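You operate a simulated robot arm through the tools that you are given. There is no shell and no other tool. Be economical: measure what you need, move in short steps, check, and stop when the job is done.

You are at the controls of a simulated two-armed robot. One attempt, no reset.

JOB
Stroke press B once with both black buttons, then stop the motor.
Fine: mode to ONCE and motor on first, mode back to OFF last.

It is judged by the outcome, as a careful person would: the job done as asked, and still so three seconds after it is handed in. It fails if anything else is knocked over, pushed out of place, dropped, spilled or broken.

ROBOT AND FRAMES
Two 7-joint arms with two-finger parallel grippers on one trunk, on a base that drives. Base frame: it is fixed to the floor where the robot stands at the start and does not move with it; the origin is under the middle of the robot, x ahead of it, y to its left, z up. Lengths are in m, angles in degrees, forces in N, time in s.
The left shoulder is at the start at [0.07, 0.133, 1.076], the right one opposite. With the tool pointing down near the work surface each hand reaches from about 0.1 to 0.64 m from the robot's upright axis, wherever it stands, measured 20 degrees to its own side. Places, roughly: press b count button [0.6, -0.4, 0.8]; press b stroke button [0.7, -0.3, 0.8]; stand batch knob [0.6, -0.3, 0.7]; stand mode knob [0.6, 0, 0.8]; stand speed knob [0.6, -0.1, 0.7]. Payload 1.57 kg a hand.
The tool frame of a hand sits at the grasp point between the pads (the TCP): z along the fingers, y along the line on which they close. The tips reach 0.03 m beyond it. Largest opening 0.08 m; finger width 0.017, thickness 0.012; the body of the gripper, 0.04 by 0.082 m, starts 0.08 m behind the TCP.
Orientation is that of the tool frame in the base frame, as [roll, pitch, yaw] about the fixed x, y, z axes, in that order (R = Rz(yaw) Ry(pitch) Rx(roll)). With the fingers straight down and closing along the base's y, the tool's x points along the base's -x, its y along +y and its z along -z.

CONTROLS
- The arms move only by the tool nudge_tool. It takes "left_increments", "right_increments" or both (then of equal length, played together; a hand with none holds still); each is a list of rows, each an object (a shift or turn left out is 0, a gripper value left out holds the last) with "slide": the shift along the base's x, y, z in m, a list of three; "delta_rot": the turn, a rotation vector about the base's x, y, z in degrees, a list of three; "jaw": the closure, from 0 (fully open) to 1 (shut). In form: [{"slide": [x, y, z], "delta_rot": [wx, wy, wz], "jaw": jaw}, ...]. A call has 1 to 20 rows; each row shifts and turns the commanded pose from where the row before left it. A row lasts 0.2 s, in which the tool goes at most 0.05 m and 8.6 degrees; a call with a longer step from one row to the next is refused whole, and so is a gripper value outside its range. Where a pose cannot be reached the arm comes as near as it can. A force on the tool above 40 N (or 10 N above the force at the start of the call, whichever is more), or a blocked arm, ends the call early, and 0.2 s more pass. The fingers move at their own pace (about 0.153 m/s each) and stop on an object; they squeeze with about 35 N. The grip force told is the motor's: it shows also when the fingers shut on nothing. Time passes only in rows, and 0.2 s behind the last, so rows that do not move let the fingers close. The reply holds the time, the measured pose of the TCP, the force on the tool along the base axes, the opening and the grip force, in the units named above and with some noise, with the torque about the TCP (base axes, N m) and any sound that the robot's microphone picked up.
- Cameras (640 x 400 px; columns grow to the right, rows downward): "scene" is now at [0.136, -0.0227, 1.3079]; the picture's right is [-0.27, -0.96, 0.00], its down [-0.54, 0.15, -0.83] and it looks along [0.80, -0.23, -0.56] (base axes); focal length 277 px, centre (320, 200). "left" rides on the left gripper at [0.072, 0.007, -0.122] in its tool frame; the picture's right is [-0.09, 1.00, 0.00], its down [-0.84, -0.08, -0.54] and it looks along [-0.54, -0.05, 0.84] (tool axes); focal length 238 px, centre (320, 200). "right" rides on the right gripper at [0.072, -0.007, -0.122] in its tool frame; the picture's right is [0.09, 1.00, 0.00], its down [-0.84, 0.08, -0.54] and it looks along [-0.54, 0.05, 0.84] (tool axes); focal length 238 px, centre (320, 200). There is no depth. A picture from a camera that has moved, and an enlarged one, comes with that camera's place and axes in the base frame and with its lens.
- snapshot(camera): a new picture of that camera. The clock stands still meanwhile.
- raise_lower(by): slides the trunk up (or, below 0, down) by that many m; the arms and the scene camera ride with it, the base frame stays. It gives what a move gives, with no picture.
- roll_base(legs): drives the robot by 1 to 6 legs, each [ahead, left, turn to the left] in m, m and degrees, along the robot's own axes; the way and the turn of a leg run together, so that a leg with both is an arc; at most 1.5 m and 180 degrees a leg. The arms and the cameras ride along, it lands a little off, and it stops where it bumps. It gives what a move gives.
- aim_head(pan, tilt): turns the head with the scene camera to pan (to the left, within 86 degrees either way) and tilt (down, from -29 to 69), counted from straight ahead of the robot. It gives what a move gives.
- inspect(camera, box): a new picture of the part [left, top, right, bottom] of that camera's present view, enlarged. The clock stands still meanwhile.
- sign_off(): hands the job in; it is judged then, once.

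Go step by step. Nothing tells you exact positions but the pictures and the camera data: compare them with the known pose of the tool, close in by small moves and look again before you grip or let go. The budget is 120 turns and 92 pictures, counting those below and the enlarged ones. Unless the task says otherwise, let go and move clear before handing in, and close with one line.

The tools are called after ">>>" as name(argument=value, ...) on one line, values as JSON. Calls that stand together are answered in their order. nudge_tool: Moves the arms, as the interface text tells. Its arguments: {"type":"object","properties":{"left_increments":{"type":"array"},"right_increments":{"type":"array"}},"required":[]} The other tools are called the same way: raise_lower (by) slides the trunk up or down; roll_base (legs) drives the base; aim_head (pan, tilt) turns the head that bears the scene camera; snapshot (camera) takes a picture; inspect (camera, box) takes an enlarged picture of a part of a camera's view; sign_off () hands the job in.

At the start:

```text
clock: 0.0
left_eef_pos: [0.4443, 0.0666, 1.0978]
left_tcp_rot: [180.0, 0.1, -180.0]
left_ft_force: [-0.1, -0.4, 0.1]
left_moment: [0.02, -0.01, 0.01]
left_finger_gap: 0.0798
left_grasp_force: 0.1
right_eef_pos: [0.4535, -0.2902, 1.0966]
right_tcp_rot: [-180.0, -0.1, -180.0]
right_ft_force: [-0.1, 0.0, -0.2]
right_moment: [0.0, 0.02, 0.02]
right_finger_gap: 0.08
right_grasp_force: 0.1
trunk travel left (down, up): [-0.65, 0.29]
robot x, y, heading: [-0.0034, -0.0031, -0.1]
head pan, tilt: [-15.8, 34.2]
```

scene: 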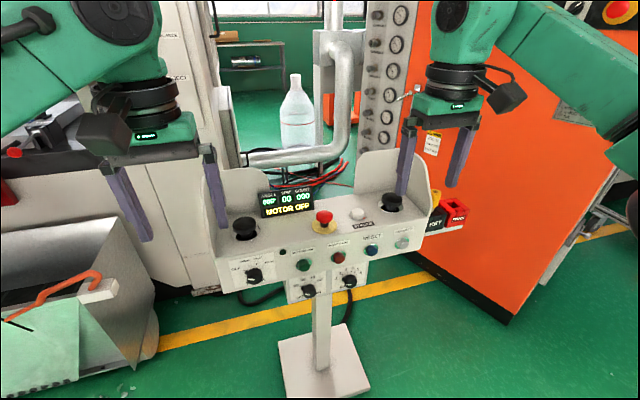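
right: 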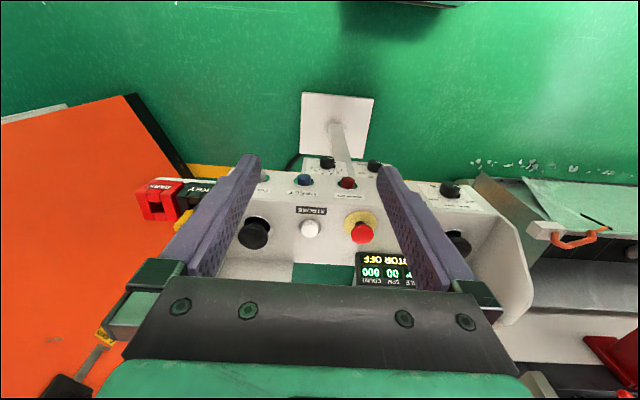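
left: 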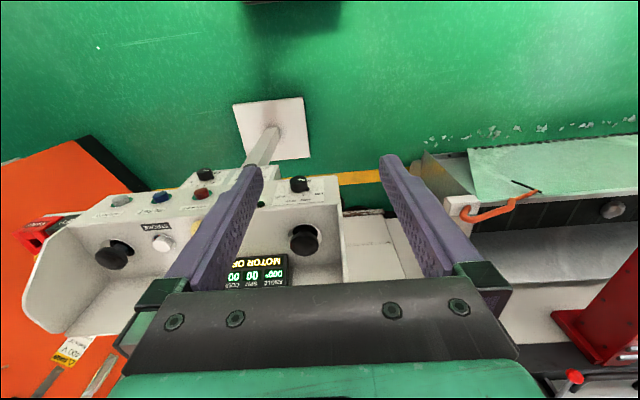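

I see the two-hand stand with two black palm buttons, a mode knob on the left front and coloured motor buttons. I'll look at the labels more closely first.

>>> inspect(camera="scene", box=[210, 170, 370, 300])

>>> inspect(camera="scene", box=[310, 170, 470, 300])

```text
3.08 times, centred on (290, 235) of scene
camera zoom: at [0.136, -0.0227, 1.3079], right [-0.27, -0.96, 0.0], down [-0.54, 0.15, -0.83], along [0.8, -0.23, -0.56], focal length 852 px, centre (412, 92)
```

zoom: 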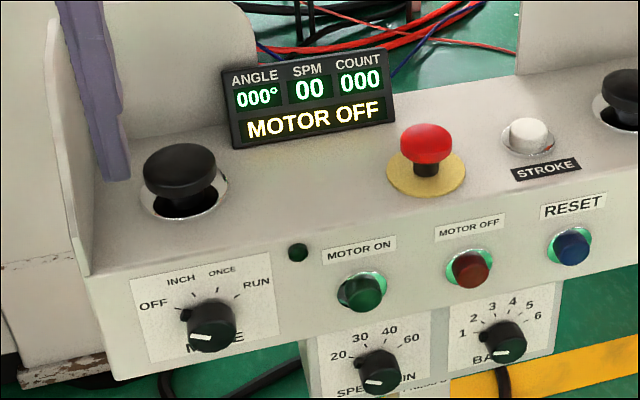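

```text
3.08 times, centred on (390, 235) of scene
camera zoom: at [0.136, -0.0227, 1.3079], right [-0.27, -0.96, 0.0], down [-0.54, 0.15, -0.83], along [0.8, -0.23, -0.56], focal length 852 px, centre (105, 92)
```

zoom: 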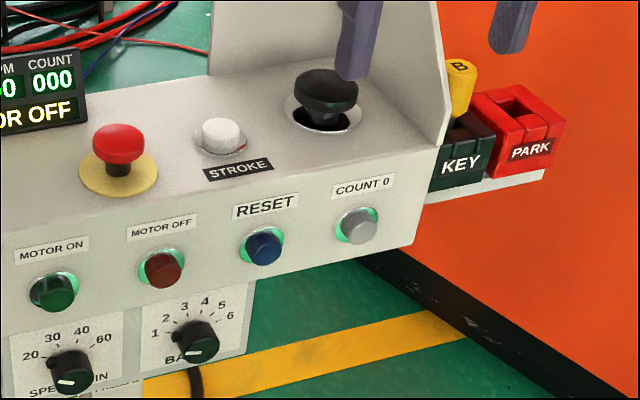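

The stand is clear. I'll look around for press B itself and anything that's wrong with it.

>>> aim_head(pan=-45, tilt=10)

>>> snapshot(camera="scene")

>>> aim_head(pan=25, tilt=15)

>>> snapshot(camera="scene")

```text
clock: 0.9
left_eef_pos: [0.4442, 0.0662, 1.0996]
left_tcp_rot: [180.0, 0.0, -179.9]
left_ft_force: [0.3, 0.0, -0.5]
left_moment: [-0.03, 0.0, -0.01]
left_finger_gap: 0.0799
left_grasp_force: 0.0
right_eef_pos: [0.4549, -0.2912, 1.0968]
right_tcp_rot: [-180.0, 0.1, -180.0]
right_ft_force: [-0.7, 0.2, 0.0]
right_moment: [-0.01, -0.01, 0.0]
right_finger_gap: 0.0802
right_grasp_force: 0.0
trunk travel left (down, up): [-0.65, 0.29]
robot x, y, heading: [-0.0004, -0.0025, 0.1]
head pan, tilt: [-45.0, 10.0]
```

```text
86 pictures are left
camera scene: at [0.1167, -0.0642, 1.3466], right [-0.71, -0.71, 0.0], down [-0.12, 0.12, -0.98], along [0.7, -0.7, -0.17], focal length 277 px, centre (320, 200)
```

scene: 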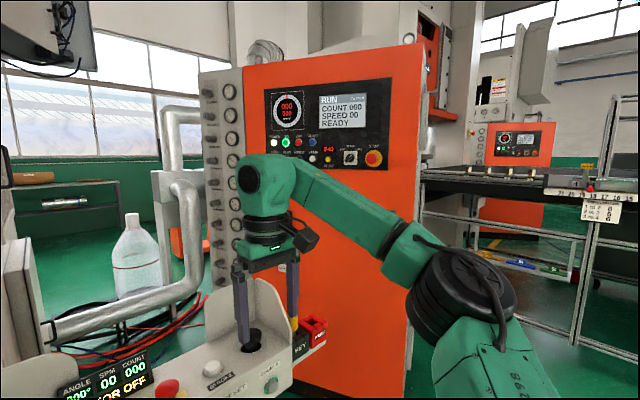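

```text
clock: 2.4
left_eef_pos: [0.4444, 0.0677, 1.0979]
left_tcp_rot: [-180.0, 0.1, 179.9]
left_ft_force: [0.6, 0.6, -0.2]
left_moment: [0.01, 0.01, 0.03]
left_finger_gap: 0.0799
left_grasp_force: 0.1
right_eef_pos: [0.4531, -0.291, 1.0972]
right_tcp_rot: [180.0, 0.0, -180.0]
right_ft_force: [-0.4, 0.6, 0.8]
right_moment: [-0.01, -0.03, 0.01]
right_finger_gap: 0.0797
right_grasp_force: 0.1
trunk travel left (down, up): [-0.65, 0.29]
robot x, y, heading: [-0.0035, 0.0007, 0.0]
head pan, tilt: [25.0, 15.0]
```

```text
85 pictures are left
camera scene: at [0.1355, 0.0408, 1.3386], right [0.42, -0.91, 0.0], down [-0.23, -0.11, -0.97], along [0.88, 0.41, -0.26], focal length 277 px, centre (320, 200)
```

scene: 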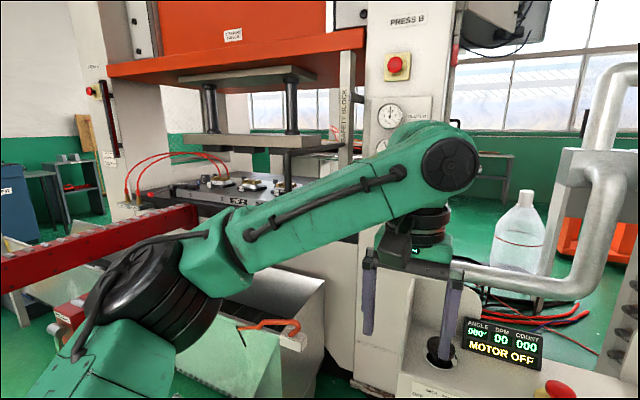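

Press B is ahead-left, with a "SAFETY BLOCK" strip by its column. I'll zoom in on the die area.

>>> inspect(camera="scene", box=[120, 60, 380, 220])

>>> aim_head(pan=-45, tilt=10)

>>> inspect(camera="scene", box=[240, 70, 420, 180])

```text
2.46 times, centred on (250, 140) of scene
camera zoom: at [0.1355, 0.0408, 1.3386], right [0.42, -0.91, 0.0], down [-0.23, -0.11, -0.97], along [0.88, 0.41, -0.26], focal length 682 px, centre (492, 348)
```

zoom: 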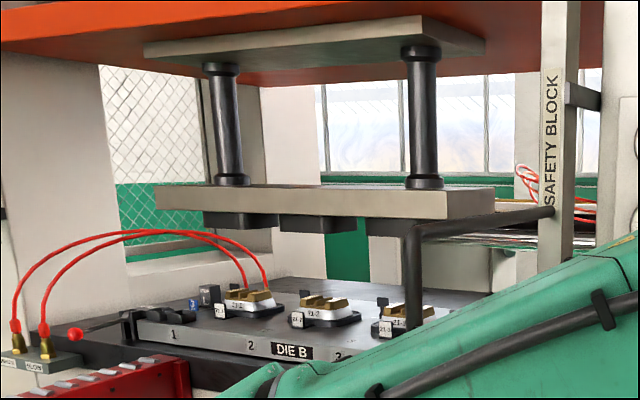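

```text
clock: 3.8
left_eef_pos: [0.4448, 0.0674, 1.0981]
left_tcp_rot: [179.9, 0.0, -180.0]
left_ft_force: [0.0, 0.2, 0.2]
left_moment: [0.03, 0.0, 0.03]
left_finger_gap: 0.0801
left_grasp_force: 0.0
right_eef_pos: [0.4533, -0.2907, 1.0957]
right_tcp_rot: [-180.0, 0.0, 180.0]
right_ft_force: [-0.3, -0.4, -0.1]
right_moment: [0.0, -0.01, -0.01]
right_finger_gap: 0.0799
right_grasp_force: 0.0
trunk travel left (down, up): [-0.65, 0.29]
robot x, y, heading: [0.0004, -0.0024, 0.2]
head pan, tilt: [-45.0, 10.0]
```

```text
3.56 times, centred on (330, 125) of scene
camera zoom: at [0.1166, -0.0642, 1.3467], right [-0.71, -0.71, 0.0], down [-0.12, 0.12, -0.98], along [0.7, -0.7, -0.17], focal length 984 px, centre (284, 467)
```

zoom: 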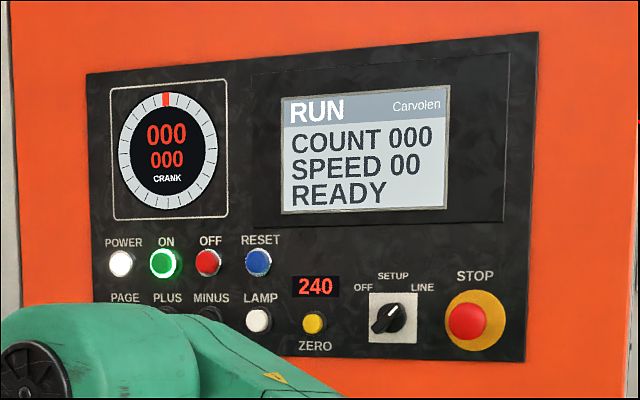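

The die is clear, the block hangs parked, and the cabinet says READY. Now I'll turn the left hand so its fingers point forward at the panel, to view and then grip the mode knob.

>>> aim_head(pan=-12, tilt=42)

>>> nudge_tool(left_increments=[{"slide": [-0.005, 0, 0], "delta_rot": [0, -8.5, 0]}, {"slide": [-0.005, 0, 0], "delta_rot": [0, -8.5, 0]}, {"slide": [-0.005, 0, 0], "delta_rot": [0, -8.5, 0]}, {"slide": [-0.005, 0, 0], "delta_rot": [0, -8.5, 0]}, {"slide": [-0.005, 0, 0], "delta_rot": [0, -8.5, 0]}, {"slide": [-0.005, 0, 0], "delta_rot": [0, -8.5, 0]}, {"slide": [-0.005, 0, 0], "delta_rot": [0, -8.5, 0]}, {"slide": [-0.005, 0, 0], "delta_rot": [0, -8.5, 0]}, {"slide": [-0.005, 0, 0], "delta_rot": [0, -8.5, 0]}, {"slide": [-0.005, 0, 0], "delta_rot": [0, -8.5, 0]}, {"delta_rot": [0, -5, 0]}, {}])

>>> snapshot(camera="scene")

>>> snapshot(camera="left")

```text
clock: 4.7
left_eef_pos: [0.4442, 0.0666, 1.0989]
left_tcp_rot: [180.0, 0.0, -180.0]
left_ft_force: [0.1, 0.2, -0.5]
left_moment: [-0.02, 0.03, -0.01]
left_finger_gap: 0.0801
left_grasp_force: 0.0
right_eef_pos: [0.4532, -0.2907, 1.0978]
right_tcp_rot: [179.9, 0.0, 180.0]
right_ft_force: [0.7, 0.0, 0.3]
right_moment: [0.0, 0.01, 0.05]
right_finger_gap: 0.0799
right_grasp_force: 0.1
trunk travel left (down, up): [-0.65, 0.29]
robot x, y, heading: [-0.0001, -0.0021, 0.0]
head pan, tilt: [-12.0, 42.0]
```

```text
clock: 7.3
left_eef_pos: [0.4275, 0.0479, 1.1095]
left_tcp_rot: [110.9, 90.0, 111.0]
left_ft_force: [-0.2, 0.7, -0.2]
left_moment: [0.0, 0.0, 0.06]
left_finger_gap: 0.08
left_grasp_force: 0.1
left hand out of reach, approached as far as the arm can: row 7, 8, 9
right_eef_pos: [0.4532, -0.2911, 1.0975]
right_tcp_rot: [-180.0, 0.0, -180.0]
right_ft_force: [0.0, -0.5, -0.3]
right_moment: [-0.02, 0.04, -0.03]
right_finger_gap: 0.08
right_grasp_force: 0.1
trunk travel left (down, up): [-0.65, 0.29]
robot x, y, heading: [-0.0029, 0.0007, -0.1]
head pan, tilt: [-12.0, 42.0]
```

```text
82 pictures are left
camera scene: at [0.1326, -0.0162, 1.2961], right [-0.21, -0.98, 0.0], down [-0.65, 0.14, -0.74], along [0.73, -0.15, -0.67], focal length 277 px, centre (320, 200)
```

scene: 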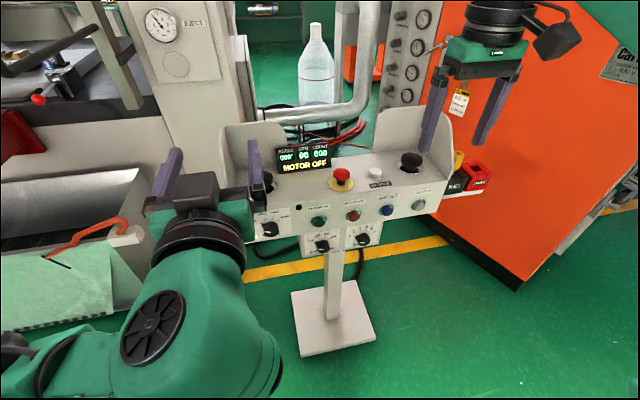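

```text
81 pictures are left
camera left: at [0.3068, 0.0548, 1.0367], right [0.0, 1.0, 0.09], down [-0.54, -0.08, 0.84], along [0.84, -0.05, 0.54], focal length 238 px, centre (320, 200)
```

left: 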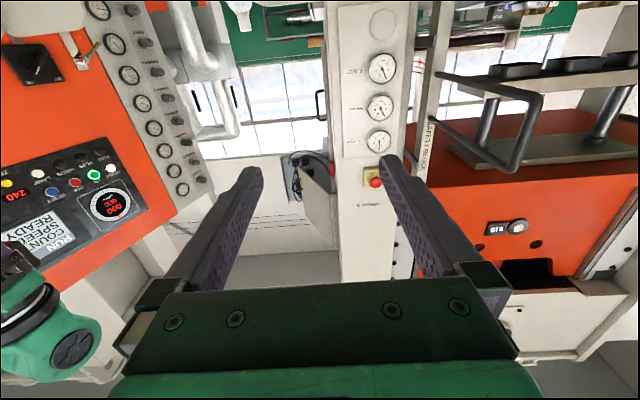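

The left hand points forward. I'll bring it down to just in front of the mode knob and look at the panel squarely.

>>> nudge_tool(left_increments=[{}, {"slide": [0, -0.01, -0.045]}, {"slide": [0, -0.01, -0.045]}, {"slide": [0, -0.01, -0.045]}, {"slide": [0, -0.01, -0.045]}, {"slide": [0, -0.01, -0.045]}, {"slide": [0, -0.01, -0.045]}, {"slide": [0, 0, -0.02]}, {}, {}])

>>> snapshot(camera="scene")

>>> snapshot(camera="left")

```text
clock: 9.5
left_eef_pos: [0.4277, -0.0112, 0.8196]
left_tcp_rot: [-137.4, 90.0, -137.5]
left_ft_force: [0.6, -1.0, 0.3]
left_moment: [0.01, 0.03, -0.01]
left_finger_gap: 0.08
left_grasp_force: 0.0
right_eef_pos: [0.4549, -0.2914, 1.097]
right_tcp_rot: [-180.0, -0.1, -179.9]
right_ft_force: [0.0, 0.7, 1.1]
right_moment: [-0.04, -0.02, 0.02]
right_finger_gap: 0.0799
right_grasp_force: 0.1
trunk travel left (down, up): [-0.65, 0.29]
robot x, y, heading: [-0.0002, 0.0029, -0.3]
head pan, tilt: [-12.0, 42.0]
```

```text
80 pictures are left
camera scene: at [0.1326, -0.016, 1.2961], right [-0.21, -0.98, 0.0], down [-0.65, 0.14, -0.74], along [0.73, -0.15, -0.67], focal length 277 px, centre (320, 200)
```

scene: 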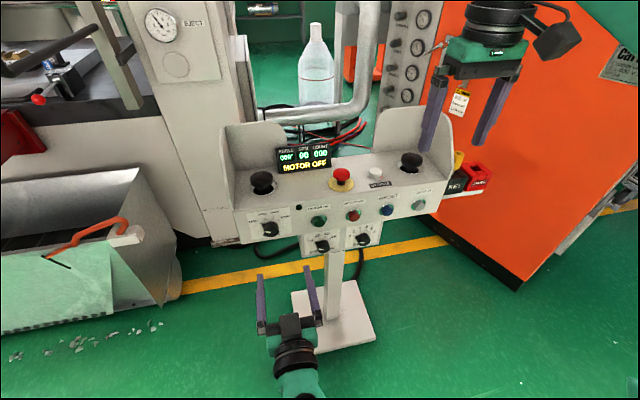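

```text
79 pictures are left
camera left: at [0.3058, -0.0047, 0.7467], right [0.0, 1.0, 0.09], down [-0.54, -0.08, 0.84], along [0.84, -0.05, 0.54], focal length 238 px, centre (320, 200)
```

left: 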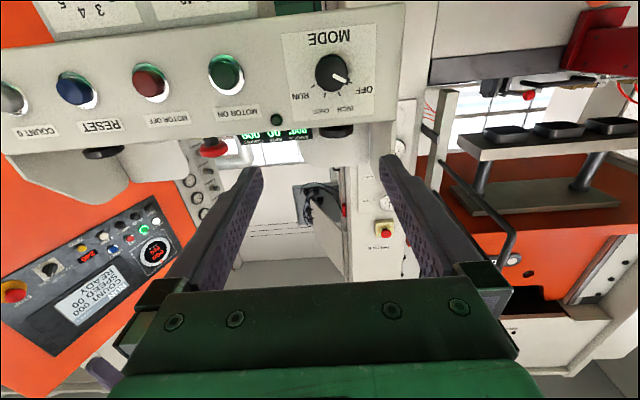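

>>> inspect(camera="left", box=[260, 20, 400, 120])

>>> inspect(camera="scene", box=[230, 160, 430, 285])

```text
4.00 times, centred on (330, 70) of left
camera zoom: at [0.3058, -0.0047, 0.7467], right [0.0, 1.0, 0.09], down [-0.54, -0.08, 0.84], along [0.84, -0.05, 0.54], focal length 953 px, centre (280, 720)
```

zoom: 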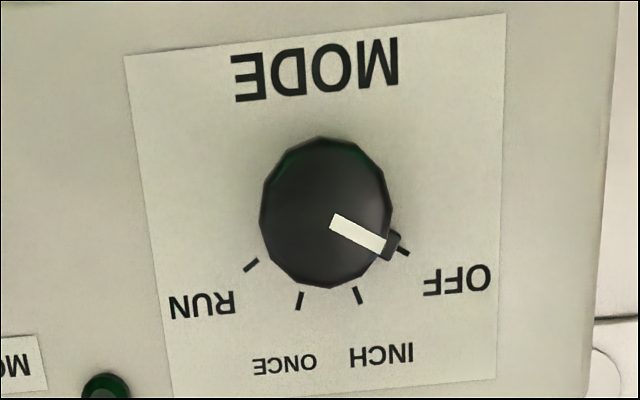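

```text
3.20 times, centred on (330, 222) of scene
camera zoom: at [0.1326, -0.016, 1.2961], right [-0.21, -0.98, 0.0], down [-0.65, 0.14, -0.74], along [0.73, -0.15, -0.67], focal length 886 px, centre (288, 128)
```

zoom: 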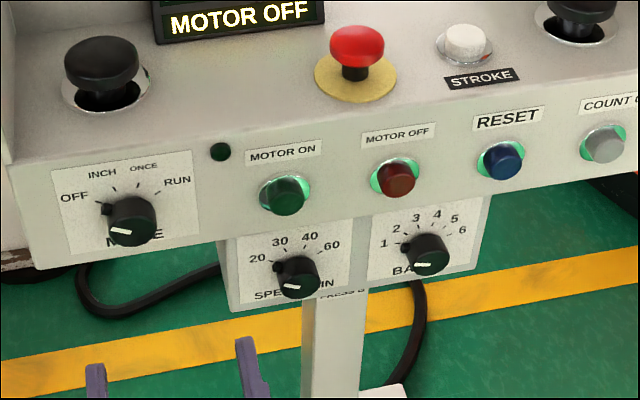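

The mode knob is about 36 mm wide at [0.61, 0.009, 0.773], pointing at OFF; ONCE is about 80° clockwise. I'll pre-roll the hand −40°, line up in front of it and check.

>>> nudge_tool(left_increments=[{"delta_rot": [-8, 0, 0]}, {"delta_rot": [-8, 0, 0]}, {"delta_rot": [-8, 0, 0]}, {"delta_rot": [-8, 0, 0]}, {"delta_rot": [-8, 0, 0]}, {"slide": [0.03, 0.007, -0.014], "delta_rot": [0, 5, 0]}, {"slide": [0.03, 0.007, -0.014]}, {"slide": [0.03, 0.006, -0.014]}, {"slide": [0.02, 0, 0]}, {}, {}])

>>> snapshot(camera="left")

>>> inspect(camera="scene", box=[230, 160, 430, 285])

```text
clock: 11.9
left_eef_pos: [0.5374, 0.0101, 0.7768]
left_tcp_rot: [-97.8, 49.7, -96.0]
left_ft_force: [0.9, 0.2, -1.1]
left_moment: [-0.01, -0.03, -0.05]
left_finger_gap: 0.08
left_grasp_force: 0.1
right_eef_pos: [0.454, -0.2907, 1.0974]
right_tcp_rot: [180.0, 0.1, -180.0]
right_ft_force: [-0.1, -0.7, 0.6]
right_moment: [0.01, -0.04, 0.0]
right_finger_gap: 0.0801
right_grasp_force: 0.0
trunk travel left (down, up): [-0.65, 0.29]
robot x, y, heading: [-0.0016, 0.0041, -0.1]
head pan, tilt: [-12.0, 42.0]
```

```text
76 pictures are left
camera left: at [0.4125, -0.0312, 0.7287], right [-0.05, 0.82, -0.57], down [-0.48, 0.48, 0.74], along [0.88, 0.31, 0.37], focal length 238 px, centre (320, 200)
```

left: 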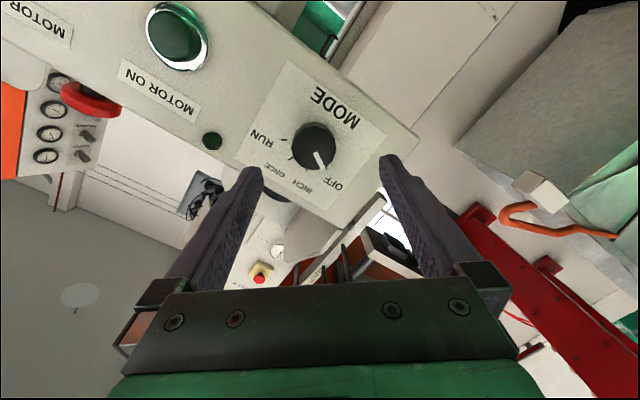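

```text
3.20 times, centred on (330, 222) of scene
camera zoom: at [0.1327, -0.016, 1.2961], right [-0.21, -0.98, 0.0], down [-0.65, 0.14, -0.74], along [0.73, -0.15, -0.67], focal length 886 px, centre (288, 128)
```

zoom: 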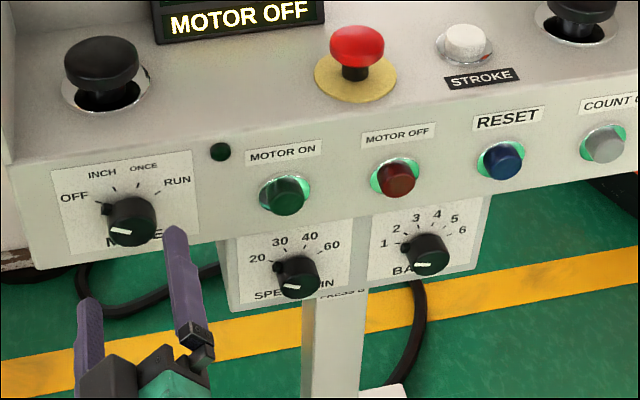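

Aligned well. I advance over the knob.

>>> nudge_tool(left_increments=[{"slide": [0.02, -0.001, -0.0015]}, {"slide": [0.02, -0.001, -0.0015]}, {"slide": [0.015, 0, -0.001]}, {}, {}])

>>> snapshot(camera="left")

>>> inspect(camera="scene", box=[230, 180, 330, 243])

```text
clock: 13.1
left_eef_pos: [0.5943, 0.0063, 0.7724]
left_tcp_rot: [-97.7, 49.7, -96.0]
left_ft_force: [0.7, -0.2, 0.3]
left_moment: [-0.04, -0.03, 0.0]
left_finger_gap: 0.0799
left_grasp_force: 0.0
right_eef_pos: [0.4528, -0.2909, 1.0978]
right_tcp_rot: [-180.0, 0.0, -180.0]
right_ft_force: [-0.7, -0.8, 0.0]
right_moment: [0.03, 0.0, 0.03]
right_finger_gap: 0.0799
right_grasp_force: 0.2
trunk travel left (down, up): [-0.65, 0.29]
robot x, y, heading: [-0.0032, -0.0013, 0.0]
head pan, tilt: [-12.0, 42.0]
```

```text
74 pictures are left
camera left: at [0.4675, -0.035, 0.7236], right [-0.05, 0.82, -0.57], down [-0.48, 0.48, 0.74], along [0.88, 0.31, 0.37], focal length 238 px, centre (320, 200)
```

left: 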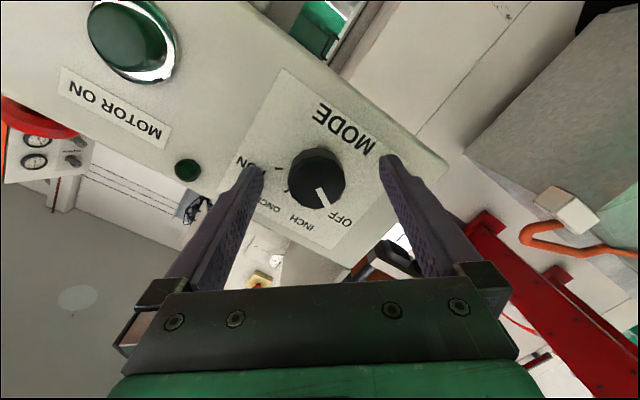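

```text
6.35 times, centred on (280, 212) of scene
camera zoom: at [0.1326, -0.016, 1.2961], right [-0.21, -0.98, 0.0], down [-0.65, 0.14, -0.74], along [0.73, -0.15, -0.67], focal length 1758 px, centre (574, 127)
```

zoom: 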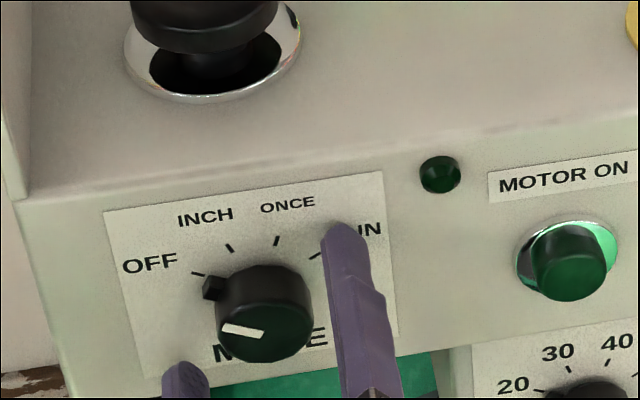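

The knob cap sits centred on the tool axis. I close on it.

>>> nudge_tool(left_increments=[{"slide": [0.003, 0, 0]}, {"jaw": 1}, {"jaw": 1}, {}, {}])

>>> inspect(camera="scene", box=[230, 180, 330, 243])

```text
clock: 14.3
left_eef_pos: [0.5971, 0.0043, 0.7746]
left_tcp_rot: [-97.4, 49.8, -95.8]
left_ft_force: [9.7, -7.6, 11.3]
left_moment: [-0.01, -0.14, -1.34]
left_finger_gap: 0.0376
left_grasp_force: 43.3
right_eef_pos: [0.4532, -0.2925, 1.0959]
right_tcp_rot: [179.9, 0.0, -180.0]
right_ft_force: [-0.1, 1.0, -0.3]
right_moment: [-0.03, 0.02, -0.01]
right_finger_gap: 0.08
right_grasp_force: 0.1
trunk travel left (down, up): [-0.65, 0.29]
robot x, y, heading: [0.0013, -0.0026, 0.1]
head pan, tilt: [-12.0, 42.0]
```

```text
6.35 times, centred on (280, 212) of scene
camera zoom: at [0.1324, -0.0178, 1.2962], right [-0.21, -0.98, 0.0], down [-0.65, 0.14, -0.74], along [0.73, -0.15, -0.67], focal length 1758 px, centre (574, 127)
```

zoom: 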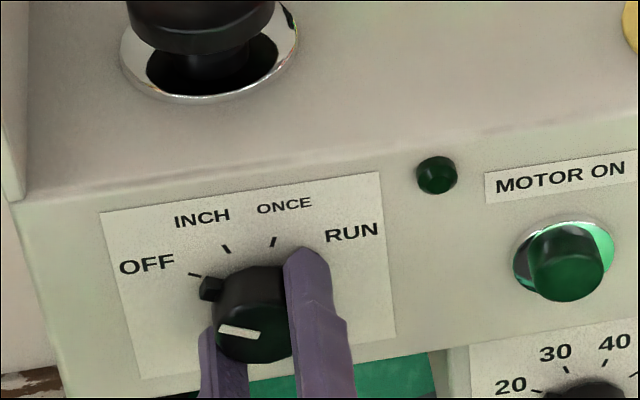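

Gripped firmly with the pointer clear. I turn 80° clockwise about the knob's axis.

>>> nudge_tool(left_increments=[{"slide": [-0.001, -0.002, 0.002]}, {"delta_rot": [7.97, 0, -0.7]}, {"delta_rot": [7.97, 0, -0.7]}, {"delta_rot": [7.97, 0, -0.7]}, {"delta_rot": [7.97, 0, -0.7]}, {"delta_rot": [7.97, 0, -0.7]}, {"delta_rot": [7.97, 0, -0.7]}, {"delta_rot": [7.97, 0, -0.7]}, {"delta_rot": [7.97, 0, -0.7]}, {"delta_rot": [7.97, 0, -0.7]}, {"delta_rot": [7.97, 0, -0.7]}, {}])

>>> inspect(camera="scene", box=[230, 180, 330, 243])

>>> snapshot(camera="left")

```text
clock: 16.9
left_eef_pos: [0.5962, 0.0065, 0.774]
left_tcp_rot: [97.9, 49.7, 96.1]
left_ft_force: [2.6, 8.0, -0.8]
left_moment: [0.04, 0.04, 1.38]
left_finger_gap: 0.0378
left_grasp_force: 43.7
right_eef_pos: [0.4538, -0.2889, 1.0977]
right_tcp_rot: [-179.8, 0.1, 180.0]
right_ft_force: [0.1, -0.2, 0.1]
right_moment: [0.0, 0.01, 0.01]
right_finger_gap: 0.0801
right_grasp_force: 0.2
trunk travel left (down, up): [-0.65, 0.29]
robot x, y, heading: [0.0005, 0.0012, 0.0]
head pan, tilt: [-12.0, 42.0]
```

```text
6.35 times, centred on (280, 212) of scene
camera zoom: at [0.1333, -0.014, 1.296], right [-0.21, -0.98, 0.0], down [-0.66, 0.14, -0.74], along [0.73, -0.16, -0.67], focal length 1758 px, centre (574, 127)
```

zoom: 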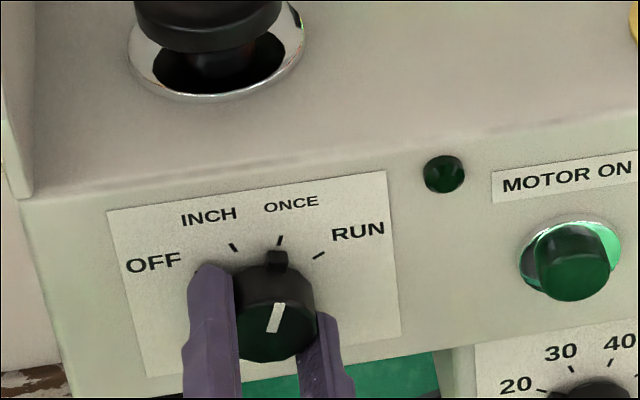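

```text
70 pictures are left
camera left: at [0.4695, 0.0581, 0.7343], right [0.06, 0.7, 0.71], down [-0.49, -0.6, 0.64], along [0.87, -0.38, 0.3], focal length 238 px, centre (320, 200)
```

left: 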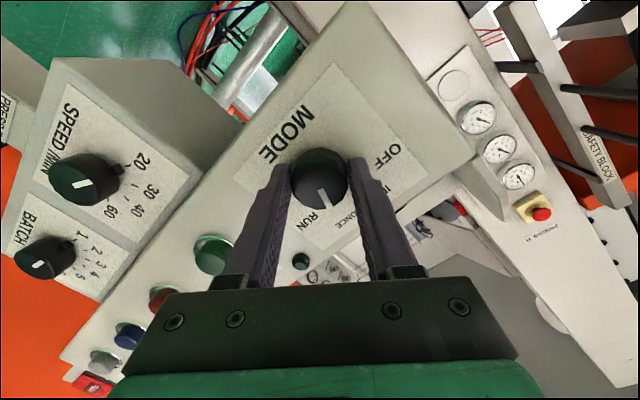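

The knob pointer is now at ONCE. I release, back off, level the hand, shut the fingers and line up with MOTOR ON (about [0.61, −0.115, 0.77]).

>>> nudge_tool(left_increments=[{"jaw": 0}, {"jaw": 0}, {}, {"slide": [-0.03, 0, 0.0026]}, {"slide": [-0.04, 0, 0.0035]}, {"slide": [0, -0.02, 0], "delta_rot": [-7.97, 0, 0.7], "jaw": 1}, {"slide": [0, -0.02, 0], "delta_rot": [-7.97, 0, 0.7]}, {"slide": [0, -0.02, 0], "delta_rot": [-7.97, 0, 0.7]}, {"slide": [0, -0.03, 0], "delta_rot": [-7.97, 0, 0.7]}, {"slide": [0, -0.03, -0.003], "delta_rot": [-7.97, 0, 0.7]}, {}, {}])

>>> snapshot(camera="left")

>>> inspect(camera="scene", box=[230, 160, 430, 285])

```text
clock: 19.7
left_eef_pos: [0.5323, -0.0669, 0.7409]
left_tcp_rot: [133.9, 81.7, 136.0]
left_ft_force: [0.0, 0.3, 0.6]
left_moment: [-0.02, 0.02, -0.06]
left_finger_gap: 0.0001
left_grasp_force: 21.4
right_eef_pos: [0.4529, -0.2904, 1.0973]
right_tcp_rot: [180.0, 0.1, 180.0]
right_ft_force: [-0.9, -0.8, -0.7]
right_moment: [0.03, 0.01, 0.01]
right_finger_gap: 0.08
right_grasp_force: 0.1
trunk travel left (down, up): [-0.65, 0.29]
robot x, y, heading: [0.0021, -0.0002, -0.2]
head pan, tilt: [-12.0, 42.0]
stopped in row 12 (left hand): the arm was blocked; the commanded pose is now the measured one
```

```text
69 pictures are left
camera left: at [0.4036, -0.0579, 0.6832], right [-0.02, 0.98, 0.19], down [-0.45, -0.18, 0.87], along [0.89, -0.07, 0.45], focal length 238 px, centre (320, 200)
```

left: 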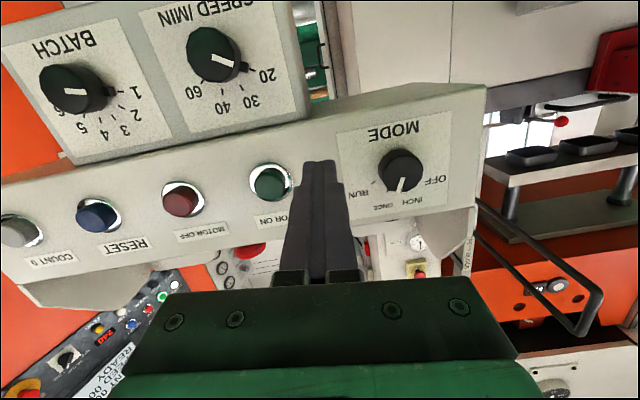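

```text
3.20 times, centred on (330, 222) of scene
camera zoom: at [0.1327, -0.0157, 1.2961], right [-0.21, -0.98, 0.0], down [-0.65, 0.14, -0.74], along [0.73, -0.15, -0.67], focal length 886 px, centre (288, 128)
```

zoom: 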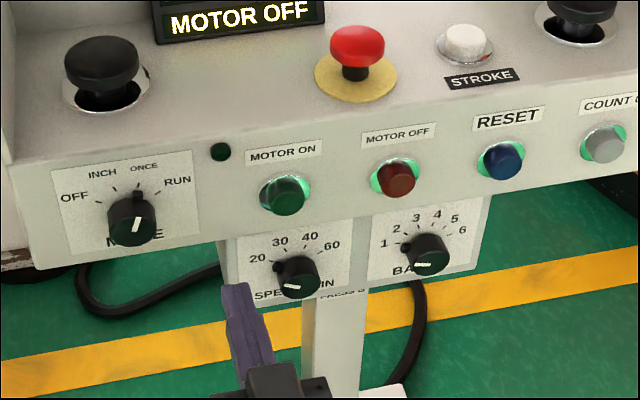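

The left arm ran out of room there (no contact with anything). The right hand suits the motor buttons better, so I withdraw the left hand up and back.

>>> nudge_tool(left_increments=[{"slide": [-0.04, 0.02, 0.02]}, {"slide": [-0.04, 0.02, 0.02]}, {"slide": [0, 0.016, 0.045]}, {"slide": [0, 0.016, 0.045]}, {"slide": [0, 0.016, 0.045]}, {"slide": [0, 0.016, 0.045]}, {"slide": [0, 0.016, 0.045]}, {"slide": [0, 0, 0.045]}, {"delta_rot": [0, 8, 0]}, {"delta_rot": [0, 8, 0]}, {"delta_rot": [0, 8, 0]}, {"delta_rot": [0, 8, 0]}, {}, {}])

>>> nudge_tool(right_increments=[{"jaw": 1}, {"slide": [0.01, 0.045, 0]}, {"slide": [0.01, 0.045, 0]}, {"slide": [0.01, 0.045, 0]}, {"slide": [0.01, 0.04, 0]}, {"slide": [0.01, 0, -0.045]}, {"slide": [0.01, 0, -0.045]}, {"slide": [0.01, 0, -0.045]}, {"slide": [0.01, 0, -0.045]}, {"slide": [0, 0, -0.045]}, {"slide": [0, 0, -0.045]}, {}, {}])

>>> snapshot(camera="scene")

>>> snapshot(camera="right")

```text
clock: 21.7
left_eef_pos: [0.4501, 0.0623, 1.016]
left_tcp_rot: [122.3, 67.8, 125.7]
left_ft_force: [0.1, 0.0, 0.2]
left_moment: [0.01, -0.02, -0.02]
left_finger_gap: 0.0001
left_grasp_force: 21.4
right_eef_pos: [0.4549, -0.2907, 1.0978]
right_tcp_rot: [-179.9, 0.0, -180.0]
right_ft_force: [-0.2, -0.3, 0.4]
right_moment: [0.02, -0.03, 0.01]
right_finger_gap: 0.0798
right_grasp_force: 0.1
trunk travel left (down, up): [-0.65, 0.29]
robot x, y, heading: [0.0014, -0.0024, 0.1]
head pan, tilt: [-12.0, 42.0]
stopped in row 9 (left hand): the arm was blocked; the commanded pose is now the measured one
```

```text
clock: 24.5
left_eef_pos: [0.45, 0.0621, 1.016]
left_tcp_rot: [122.3, 68.0, 125.6]
left_ft_force: [0.5, 0.9, 0.1]
left_moment: [0.0, 0.01, -0.01]
left_finger_gap: 0.0
left_grasp_force: 21.1
right_eef_pos: [0.5303, -0.1138, 0.8268]
right_tcp_rot: [180.0, 0.0, -180.0]
right_ft_force: [-0.1, -0.8, -0.5]
right_moment: [-0.01, -0.02, -0.01]
right_finger_gap: 0.0003
right_grasp_force: 21.1
trunk travel left (down, up): [-0.65, 0.29]
robot x, y, heading: [0.0002, 0.0003, 0.2]
head pan, tilt: [-12.0, 42.0]
```

```text
67 pictures are left
camera scene: at [0.1327, -0.016, 1.296], right [-0.21, -0.98, 0.0], down [-0.65, 0.14, -0.74], along [0.73, -0.15, -0.67], focal length 277 px, centre (320, 200)
```

scene: 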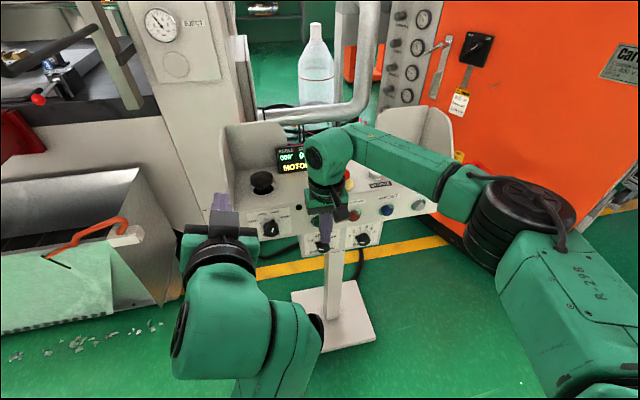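

```text
66 pictures are left
camera right: at [0.4597, -0.1218, 0.9492], right [-0.09, 1.0, 0.0], down [0.84, 0.08, 0.54], along [0.54, 0.05, -0.84], focal length 238 px, centre (320, 200)
```

right: 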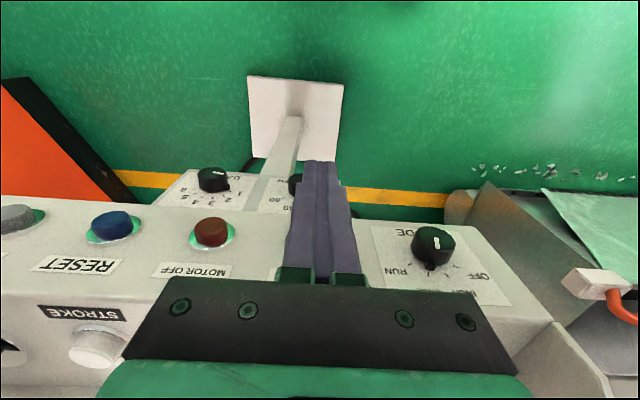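

The right hand is in front of MOTOR ON, fingers shut and pointing down. I lower it so the fingertips' front side faces the green cap and check.

>>> nudge_tool(right_increments=[{"slide": [0.01, 0, -0.021]}, {"slide": [0.01, 0, -0.021]}, {}, {}])

>>> inspect(camera="scene", box=[230, 160, 430, 285])

>>> snapshot(camera="left")

```text
clock: 25.5
left_eef_pos: [0.4499, 0.0623, 1.0172]
left_tcp_rot: [122.3, 67.9, 125.6]
left_ft_force: [-0.2, 0.0, 0.5]
left_moment: [0.03, -0.01, -0.02]
left_finger_gap: 0.0
left_grasp_force: 21.6
right_eef_pos: [0.5531, -0.1153, 0.7854]
right_tcp_rot: [180.0, 0.1, -180.0]
right_ft_force: [-0.5, 0.0, 0.1]
right_moment: [-0.01, 0.03, -0.04]
right_finger_gap: 0.0
right_grasp_force: 21.2
trunk travel left (down, up): [-0.65, 0.29]
robot x, y, heading: [-0.0012, 0.0005, 0.1]
head pan, tilt: [-12.0, 42.0]
```

```text
3.20 times, centred on (330, 222) of scene
camera zoom: at [0.1328, -0.0159, 1.296], right [-0.21, -0.98, 0.0], down [-0.65, 0.14, -0.74], along [0.73, -0.15, -0.67], focal length 886 px, centre (288, 128)
```

zoom: 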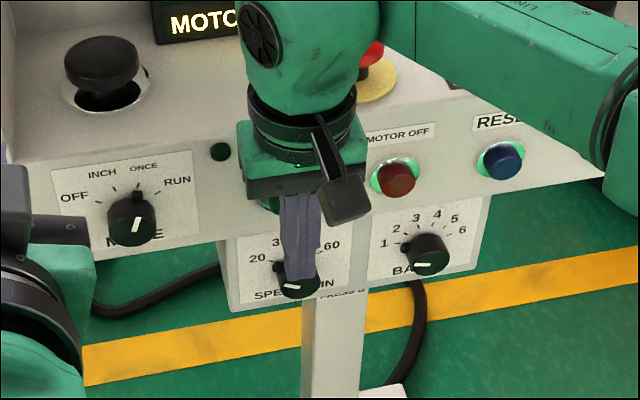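

```text
64 pictures are left
camera left: at [0.3161, 0.0797, 0.9763], right [0.0, 0.92, 0.4], down [-0.34, -0.38, 0.86], along [0.94, -0.14, 0.32], focal length 238 px, centre (320, 200)
```

left: 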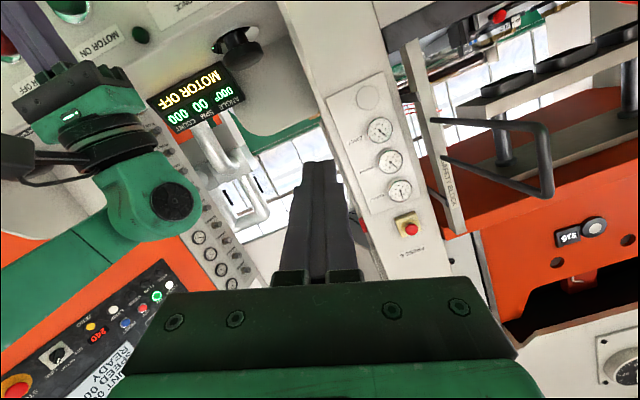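

Lined up. I push forward in small steps.

>>> nudge_tool(right_increments=[{"slide": [0.015, 0, 0]}, {"slide": [0.015, 0, 0]}, {"slide": [0.01, 0, 0]}, {"slide": [0.004, 0, 0]}, {}])

>>> inspect(camera="left", box=[130, 30, 290, 130])

```text
clock: 26.7
left_eef_pos: [0.4503, 0.0622, 1.0168]
left_tcp_rot: [122.3, 67.9, 125.7]
left_ft_force: [0.0, -0.7, -0.4]
left_moment: [0.01, -0.02, -0.02]
left_finger_gap: 0.0002
left_grasp_force: 21.3
right_eef_pos: [0.5928, -0.1152, 0.7857]
right_tcp_rot: [-180.0, 0.1, -180.0]
right_ft_force: [0.2, 0.8, -0.3]
right_moment: [-0.02, 0.01, -0.01]
right_finger_gap: 0.0
right_grasp_force: 21.4
trunk travel left (down, up): [-0.65, 0.29]
robot x, y, heading: [-0.0026, 0.0003, 0.0]
head pan, tilt: [-12.0, 42.0]
```

```text
4.00 times, centred on (210, 80) of left
camera zoom: at [0.3159, 0.0798, 0.9763], right [0.0, 0.92, 0.4], down [-0.34, -0.38, 0.86], along [0.94, -0.14, 0.32], focal length 953 px, centre (760, 680)
```

zoom: 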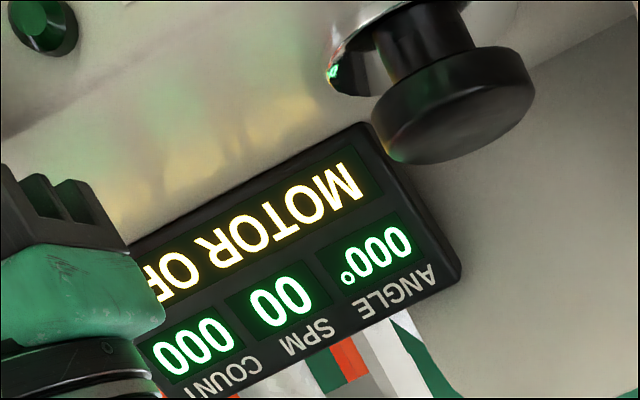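

>>> nudge_tool(right_increments=[{"slide": [0.003, 0, 0]}, {"slide": [0.003, 0, 0]}, {"slide": [0.003, 0, 0]}, {}])

>>> inspect(camera="left", box=[130, 30, 290, 130])

```text
clock: 27.7
left_eef_pos: [0.4513, 0.0622, 1.0177]
left_tcp_rot: [122.4, 68.0, 125.7]
left_ft_force: [0.1, 1.3, 0.7]
left_moment: [0.02, -0.03, -0.02]
left_finger_gap: 0.0
left_grasp_force: 21.4
right_eef_pos: [0.5941, -0.1156, 0.7855]
right_tcp_rot: [-180.0, 0.1, 180.0]
right_ft_force: [-0.3, 0.4, -0.3]
right_moment: [0.0, -0.02, 0.01]
right_finger_gap: 0.0
right_grasp_force: 20.7
right hand out of reach, approached as far as the arm can: row 1, 2, 3
trunk travel left (down, up): [-0.65, 0.29]
robot x, y, heading: [0.0023, 0.0005, -0.0]
head pan, tilt: [-12.0, 42.0]
```

```text
4.00 times, centred on (210, 80) of left
camera zoom: at [0.3159, 0.0797, 0.9763], right [0.0, 0.92, 0.4], down [-0.34, -0.38, 0.86], along [0.94, -0.14, 0.32], focal length 953 px, centre (760, 680)
```

zoom: 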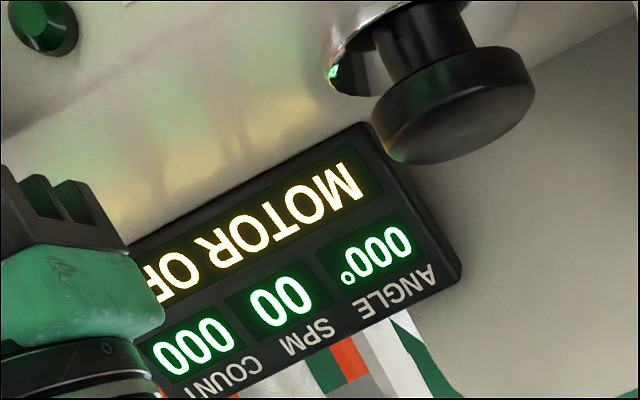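

The straight-down pose runs out of reach; tilting the fingers forward gives more. I back off, tilt 40° and re-approach with the fingertips.

>>> nudge_tool(right_increments=[{"slide": [-0.03, 0, 0.003]}, {"slide": [-0.03, 0, 0.003], "delta_rot": [0, -8, 0]}, {"slide": [0, 0, 0.004], "delta_rot": [0, -8, 0]}, {"slide": [0, 0, 0.004], "delta_rot": [0, -8, 0]}, {"delta_rot": [0, -8, 0]}, {"delta_rot": [0, -8, 0]}, {}, {}])

>>> snapshot(camera="right")

>>> inspect(camera="scene", box=[230, 160, 430, 285])

```text
clock: 29.5
left_eef_pos: [0.4506, 0.0624, 1.0174]
left_tcp_rot: [122.4, 67.9, 125.6]
left_ft_force: [0.2, 0.5, 0.1]
left_moment: [0.02, 0.01, 0.0]
left_finger_gap: 0.0002
left_grasp_force: 21.6
right_eef_pos: [0.5344, -0.1163, 0.7993]
right_tcp_rot: [179.9, 40.0, -179.9]
right_ft_force: [0.2, -0.4, 0.8]
right_moment: [0.02, -0.04, 0.01]
right_finger_gap: 0.0
right_grasp_force: 20.8
trunk travel left (down, up): [-0.65, 0.29]
robot x, y, heading: [0.0036, 0.0031, 0.1]
head pan, tilt: [-12.0, 42.0]
```

```text
61 pictures are left
camera right: at [0.4013, -0.1228, 0.8472], right [-0.07, 1.0, -0.06], down [0.29, 0.08, 0.95], along [0.95, 0.05, -0.3], focal length 238 px, centre (320, 200)
```

right: 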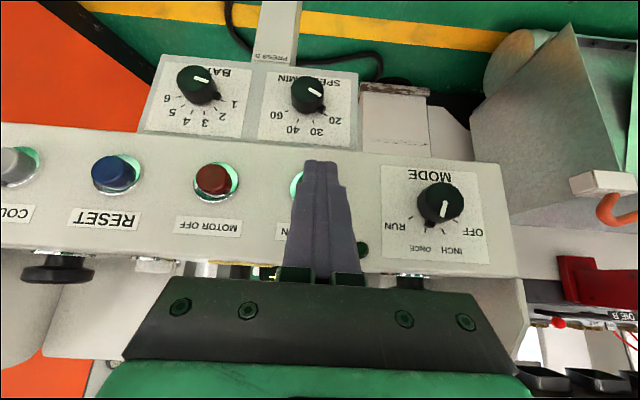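

```text
3.20 times, centred on (330, 222) of scene
camera zoom: at [0.1325, -0.016, 1.2961], right [-0.21, -0.98, 0.0], down [-0.65, 0.14, -0.74], along [0.73, -0.15, -0.67], focal length 886 px, centre (288, 128)
```

zoom: 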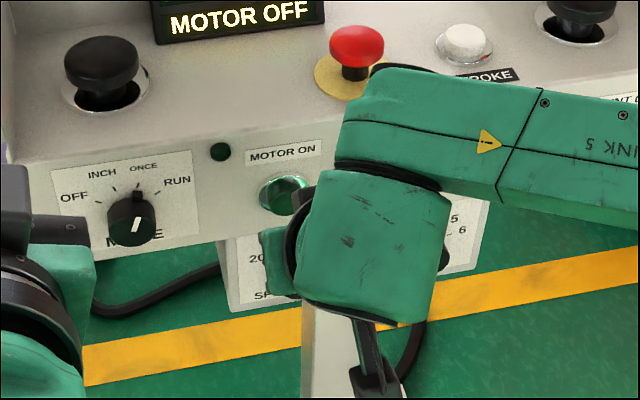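

The view is clear: fingertips aim at the green cap. I advance.

>>> nudge_tool(right_increments=[{"slide": [0.02, 0.001, -0.003]}, {"slide": [0.02, 0, -0.002]}, {"slide": [0.004, 0, 0]}, {"slide": [0.003, 0, 0]}, {"slide": [0.003, 0, 0]}, {}])

>>> inspect(camera="scene", box=[230, 140, 430, 265])

```text
clock: 30.9
left_eef_pos: [0.4496, 0.0609, 1.0172]
left_tcp_rot: [122.3, 67.9, 125.6]
left_ft_force: [0.2, 0.0, -0.2]
left_moment: [0.0, -0.02, -0.02]
left_finger_gap: 0.0
left_grasp_force: 21.2
right_eef_pos: [0.5834, -0.1147, 0.7941]
right_tcp_rot: [-179.9, 39.9, -180.0]
right_ft_force: [0.6, 0.1, 0.4]
right_moment: [0.0, 0.0, 0.03]
right_finger_gap: 0.0
right_grasp_force: 21.6
trunk travel left (down, up): [-0.65, 0.29]
robot x, y, heading: [0.0007, -0.0022, 0.2]
head pan, tilt: [-12.0, 42.0]
```

```text
3.20 times, centred on (330, 202) of scene
camera zoom: at [0.1325, -0.016, 1.2961], right [-0.21, -0.98, 0.0], down [-0.65, 0.14, -0.74], along [0.73, -0.15, -0.67], focal length 886 px, centre (288, 192)
```

zoom: 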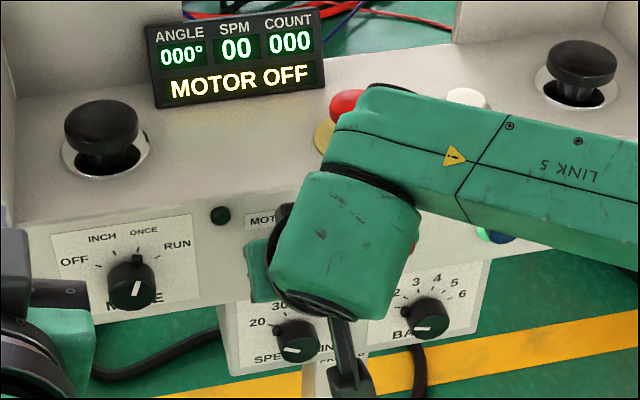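

>>> nudge_tool(right_increments=[{"slide": [0.003, 0, 0]}, {"slide": [0.003, 0, 0]}, {"slide": [0.003, 0, 0]}, {}])

>>> inspect(camera="scene", box=[230, 140, 430, 265])

```text
clock: 31.9
left_eef_pos: [0.4503, 0.062, 1.016]
left_tcp_rot: [122.3, 67.9, 125.7]
left_ft_force: [0.2, -0.8, -0.1]
left_moment: [0.04, -0.02, 0.01]
left_finger_gap: 0.0
left_grasp_force: 21.1
right_eef_pos: [0.5928, -0.1142, 0.7947]
right_tcp_rot: [179.9, 39.9, 180.0]
right_ft_force: [-1.4, -0.4, -1.1]
right_moment: [-0.01, 0.03, -0.01]
right_finger_gap: 0.0
right_grasp_force: 21.4
trunk travel left (down, up): [-0.65, 0.29]
robot x, y, heading: [0.0004, 0.0019, -0.0]
head pan, tilt: [-12.0, 42.0]
```

```text
3.20 times, centred on (330, 202) of scene
camera zoom: at [0.1321, -0.016, 1.2961], right [-0.21, -0.98, 0.0], down [-0.65, 0.14, -0.74], along [0.73, -0.15, -0.67], focal length 886 px, centre (288, 192)
```

zoom: 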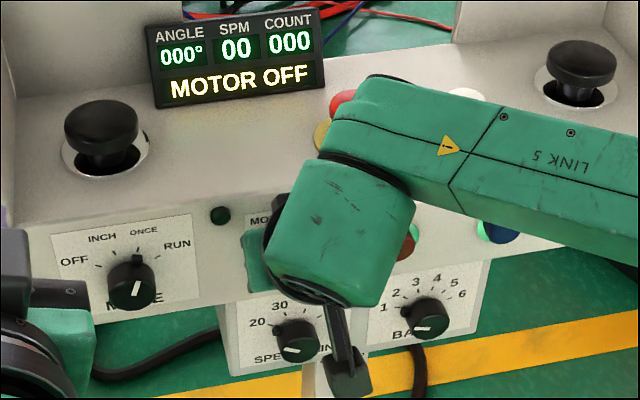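

>>> nudge_tool(right_increments=[{"slide": [0.002, 0, 0]}, {"slide": [0.002, 0, 0]}, {"slide": [0.002, 0, 0]}, {}])

>>> inspect(camera="scene", box=[230, 140, 430, 265])

>>> snapshot(camera="right")

```text
clock: 32.9
left_eef_pos: [0.4466, 0.062, 1.0185]
left_tcp_rot: [121.9, 68.0, 125.3]
left_ft_force: [-0.1, 0.9, 0.5]
left_moment: [-0.02, -0.02, -0.05]
left_finger_gap: 0.0001
left_grasp_force: 21.2
right_eef_pos: [0.5959, -0.1133, 0.7937]
right_tcp_rot: [179.9, 39.9, -179.9]
right_ft_force: [-16.6, -1.7, -0.5]
right_moment: [-0.01, 0.34, -0.03]
right_finger_gap: 0.0002
right_grasp_force: 21.0
trunk travel left (down, up): [-0.65, 0.29]
robot x, y, heading: [0.0001, -0.0021, -0.0]
head pan, tilt: [-12.0, 42.0]
heard: click
```

```text
3.20 times, centred on (330, 202) of scene
camera zoom: at [0.1286, -0.0164, 1.2964], right [-0.21, -0.98, 0.0], down [-0.65, 0.14, -0.75], along [0.73, -0.15, -0.67], focal length 886 px, centre (288, 192)
```

zoom: 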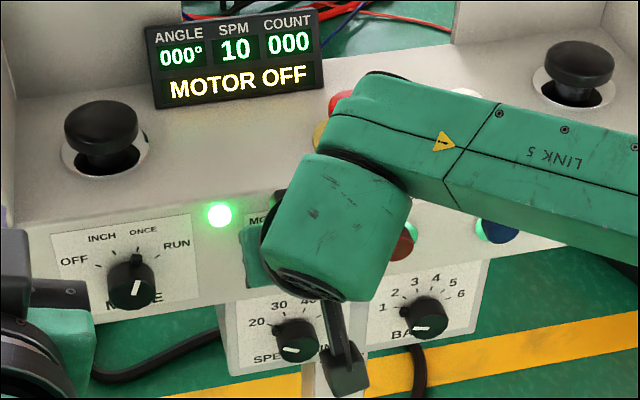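

```text
56 pictures are left
camera right: at [0.4629, -0.1213, 0.8425], right [-0.07, 1.0, -0.06], down [0.29, 0.08, 0.95], along [0.95, 0.05, -0.3], focal length 238 px, centre (320, 200)
```

right: 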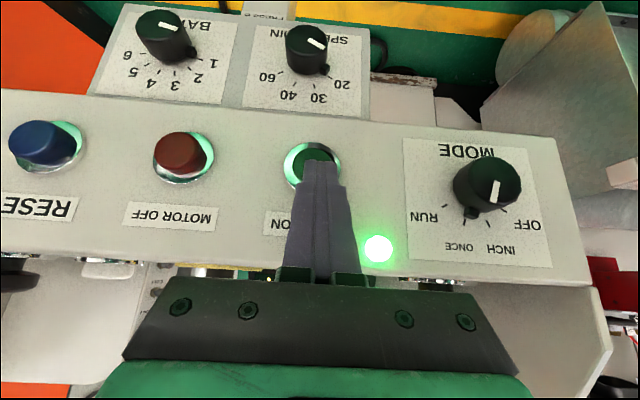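

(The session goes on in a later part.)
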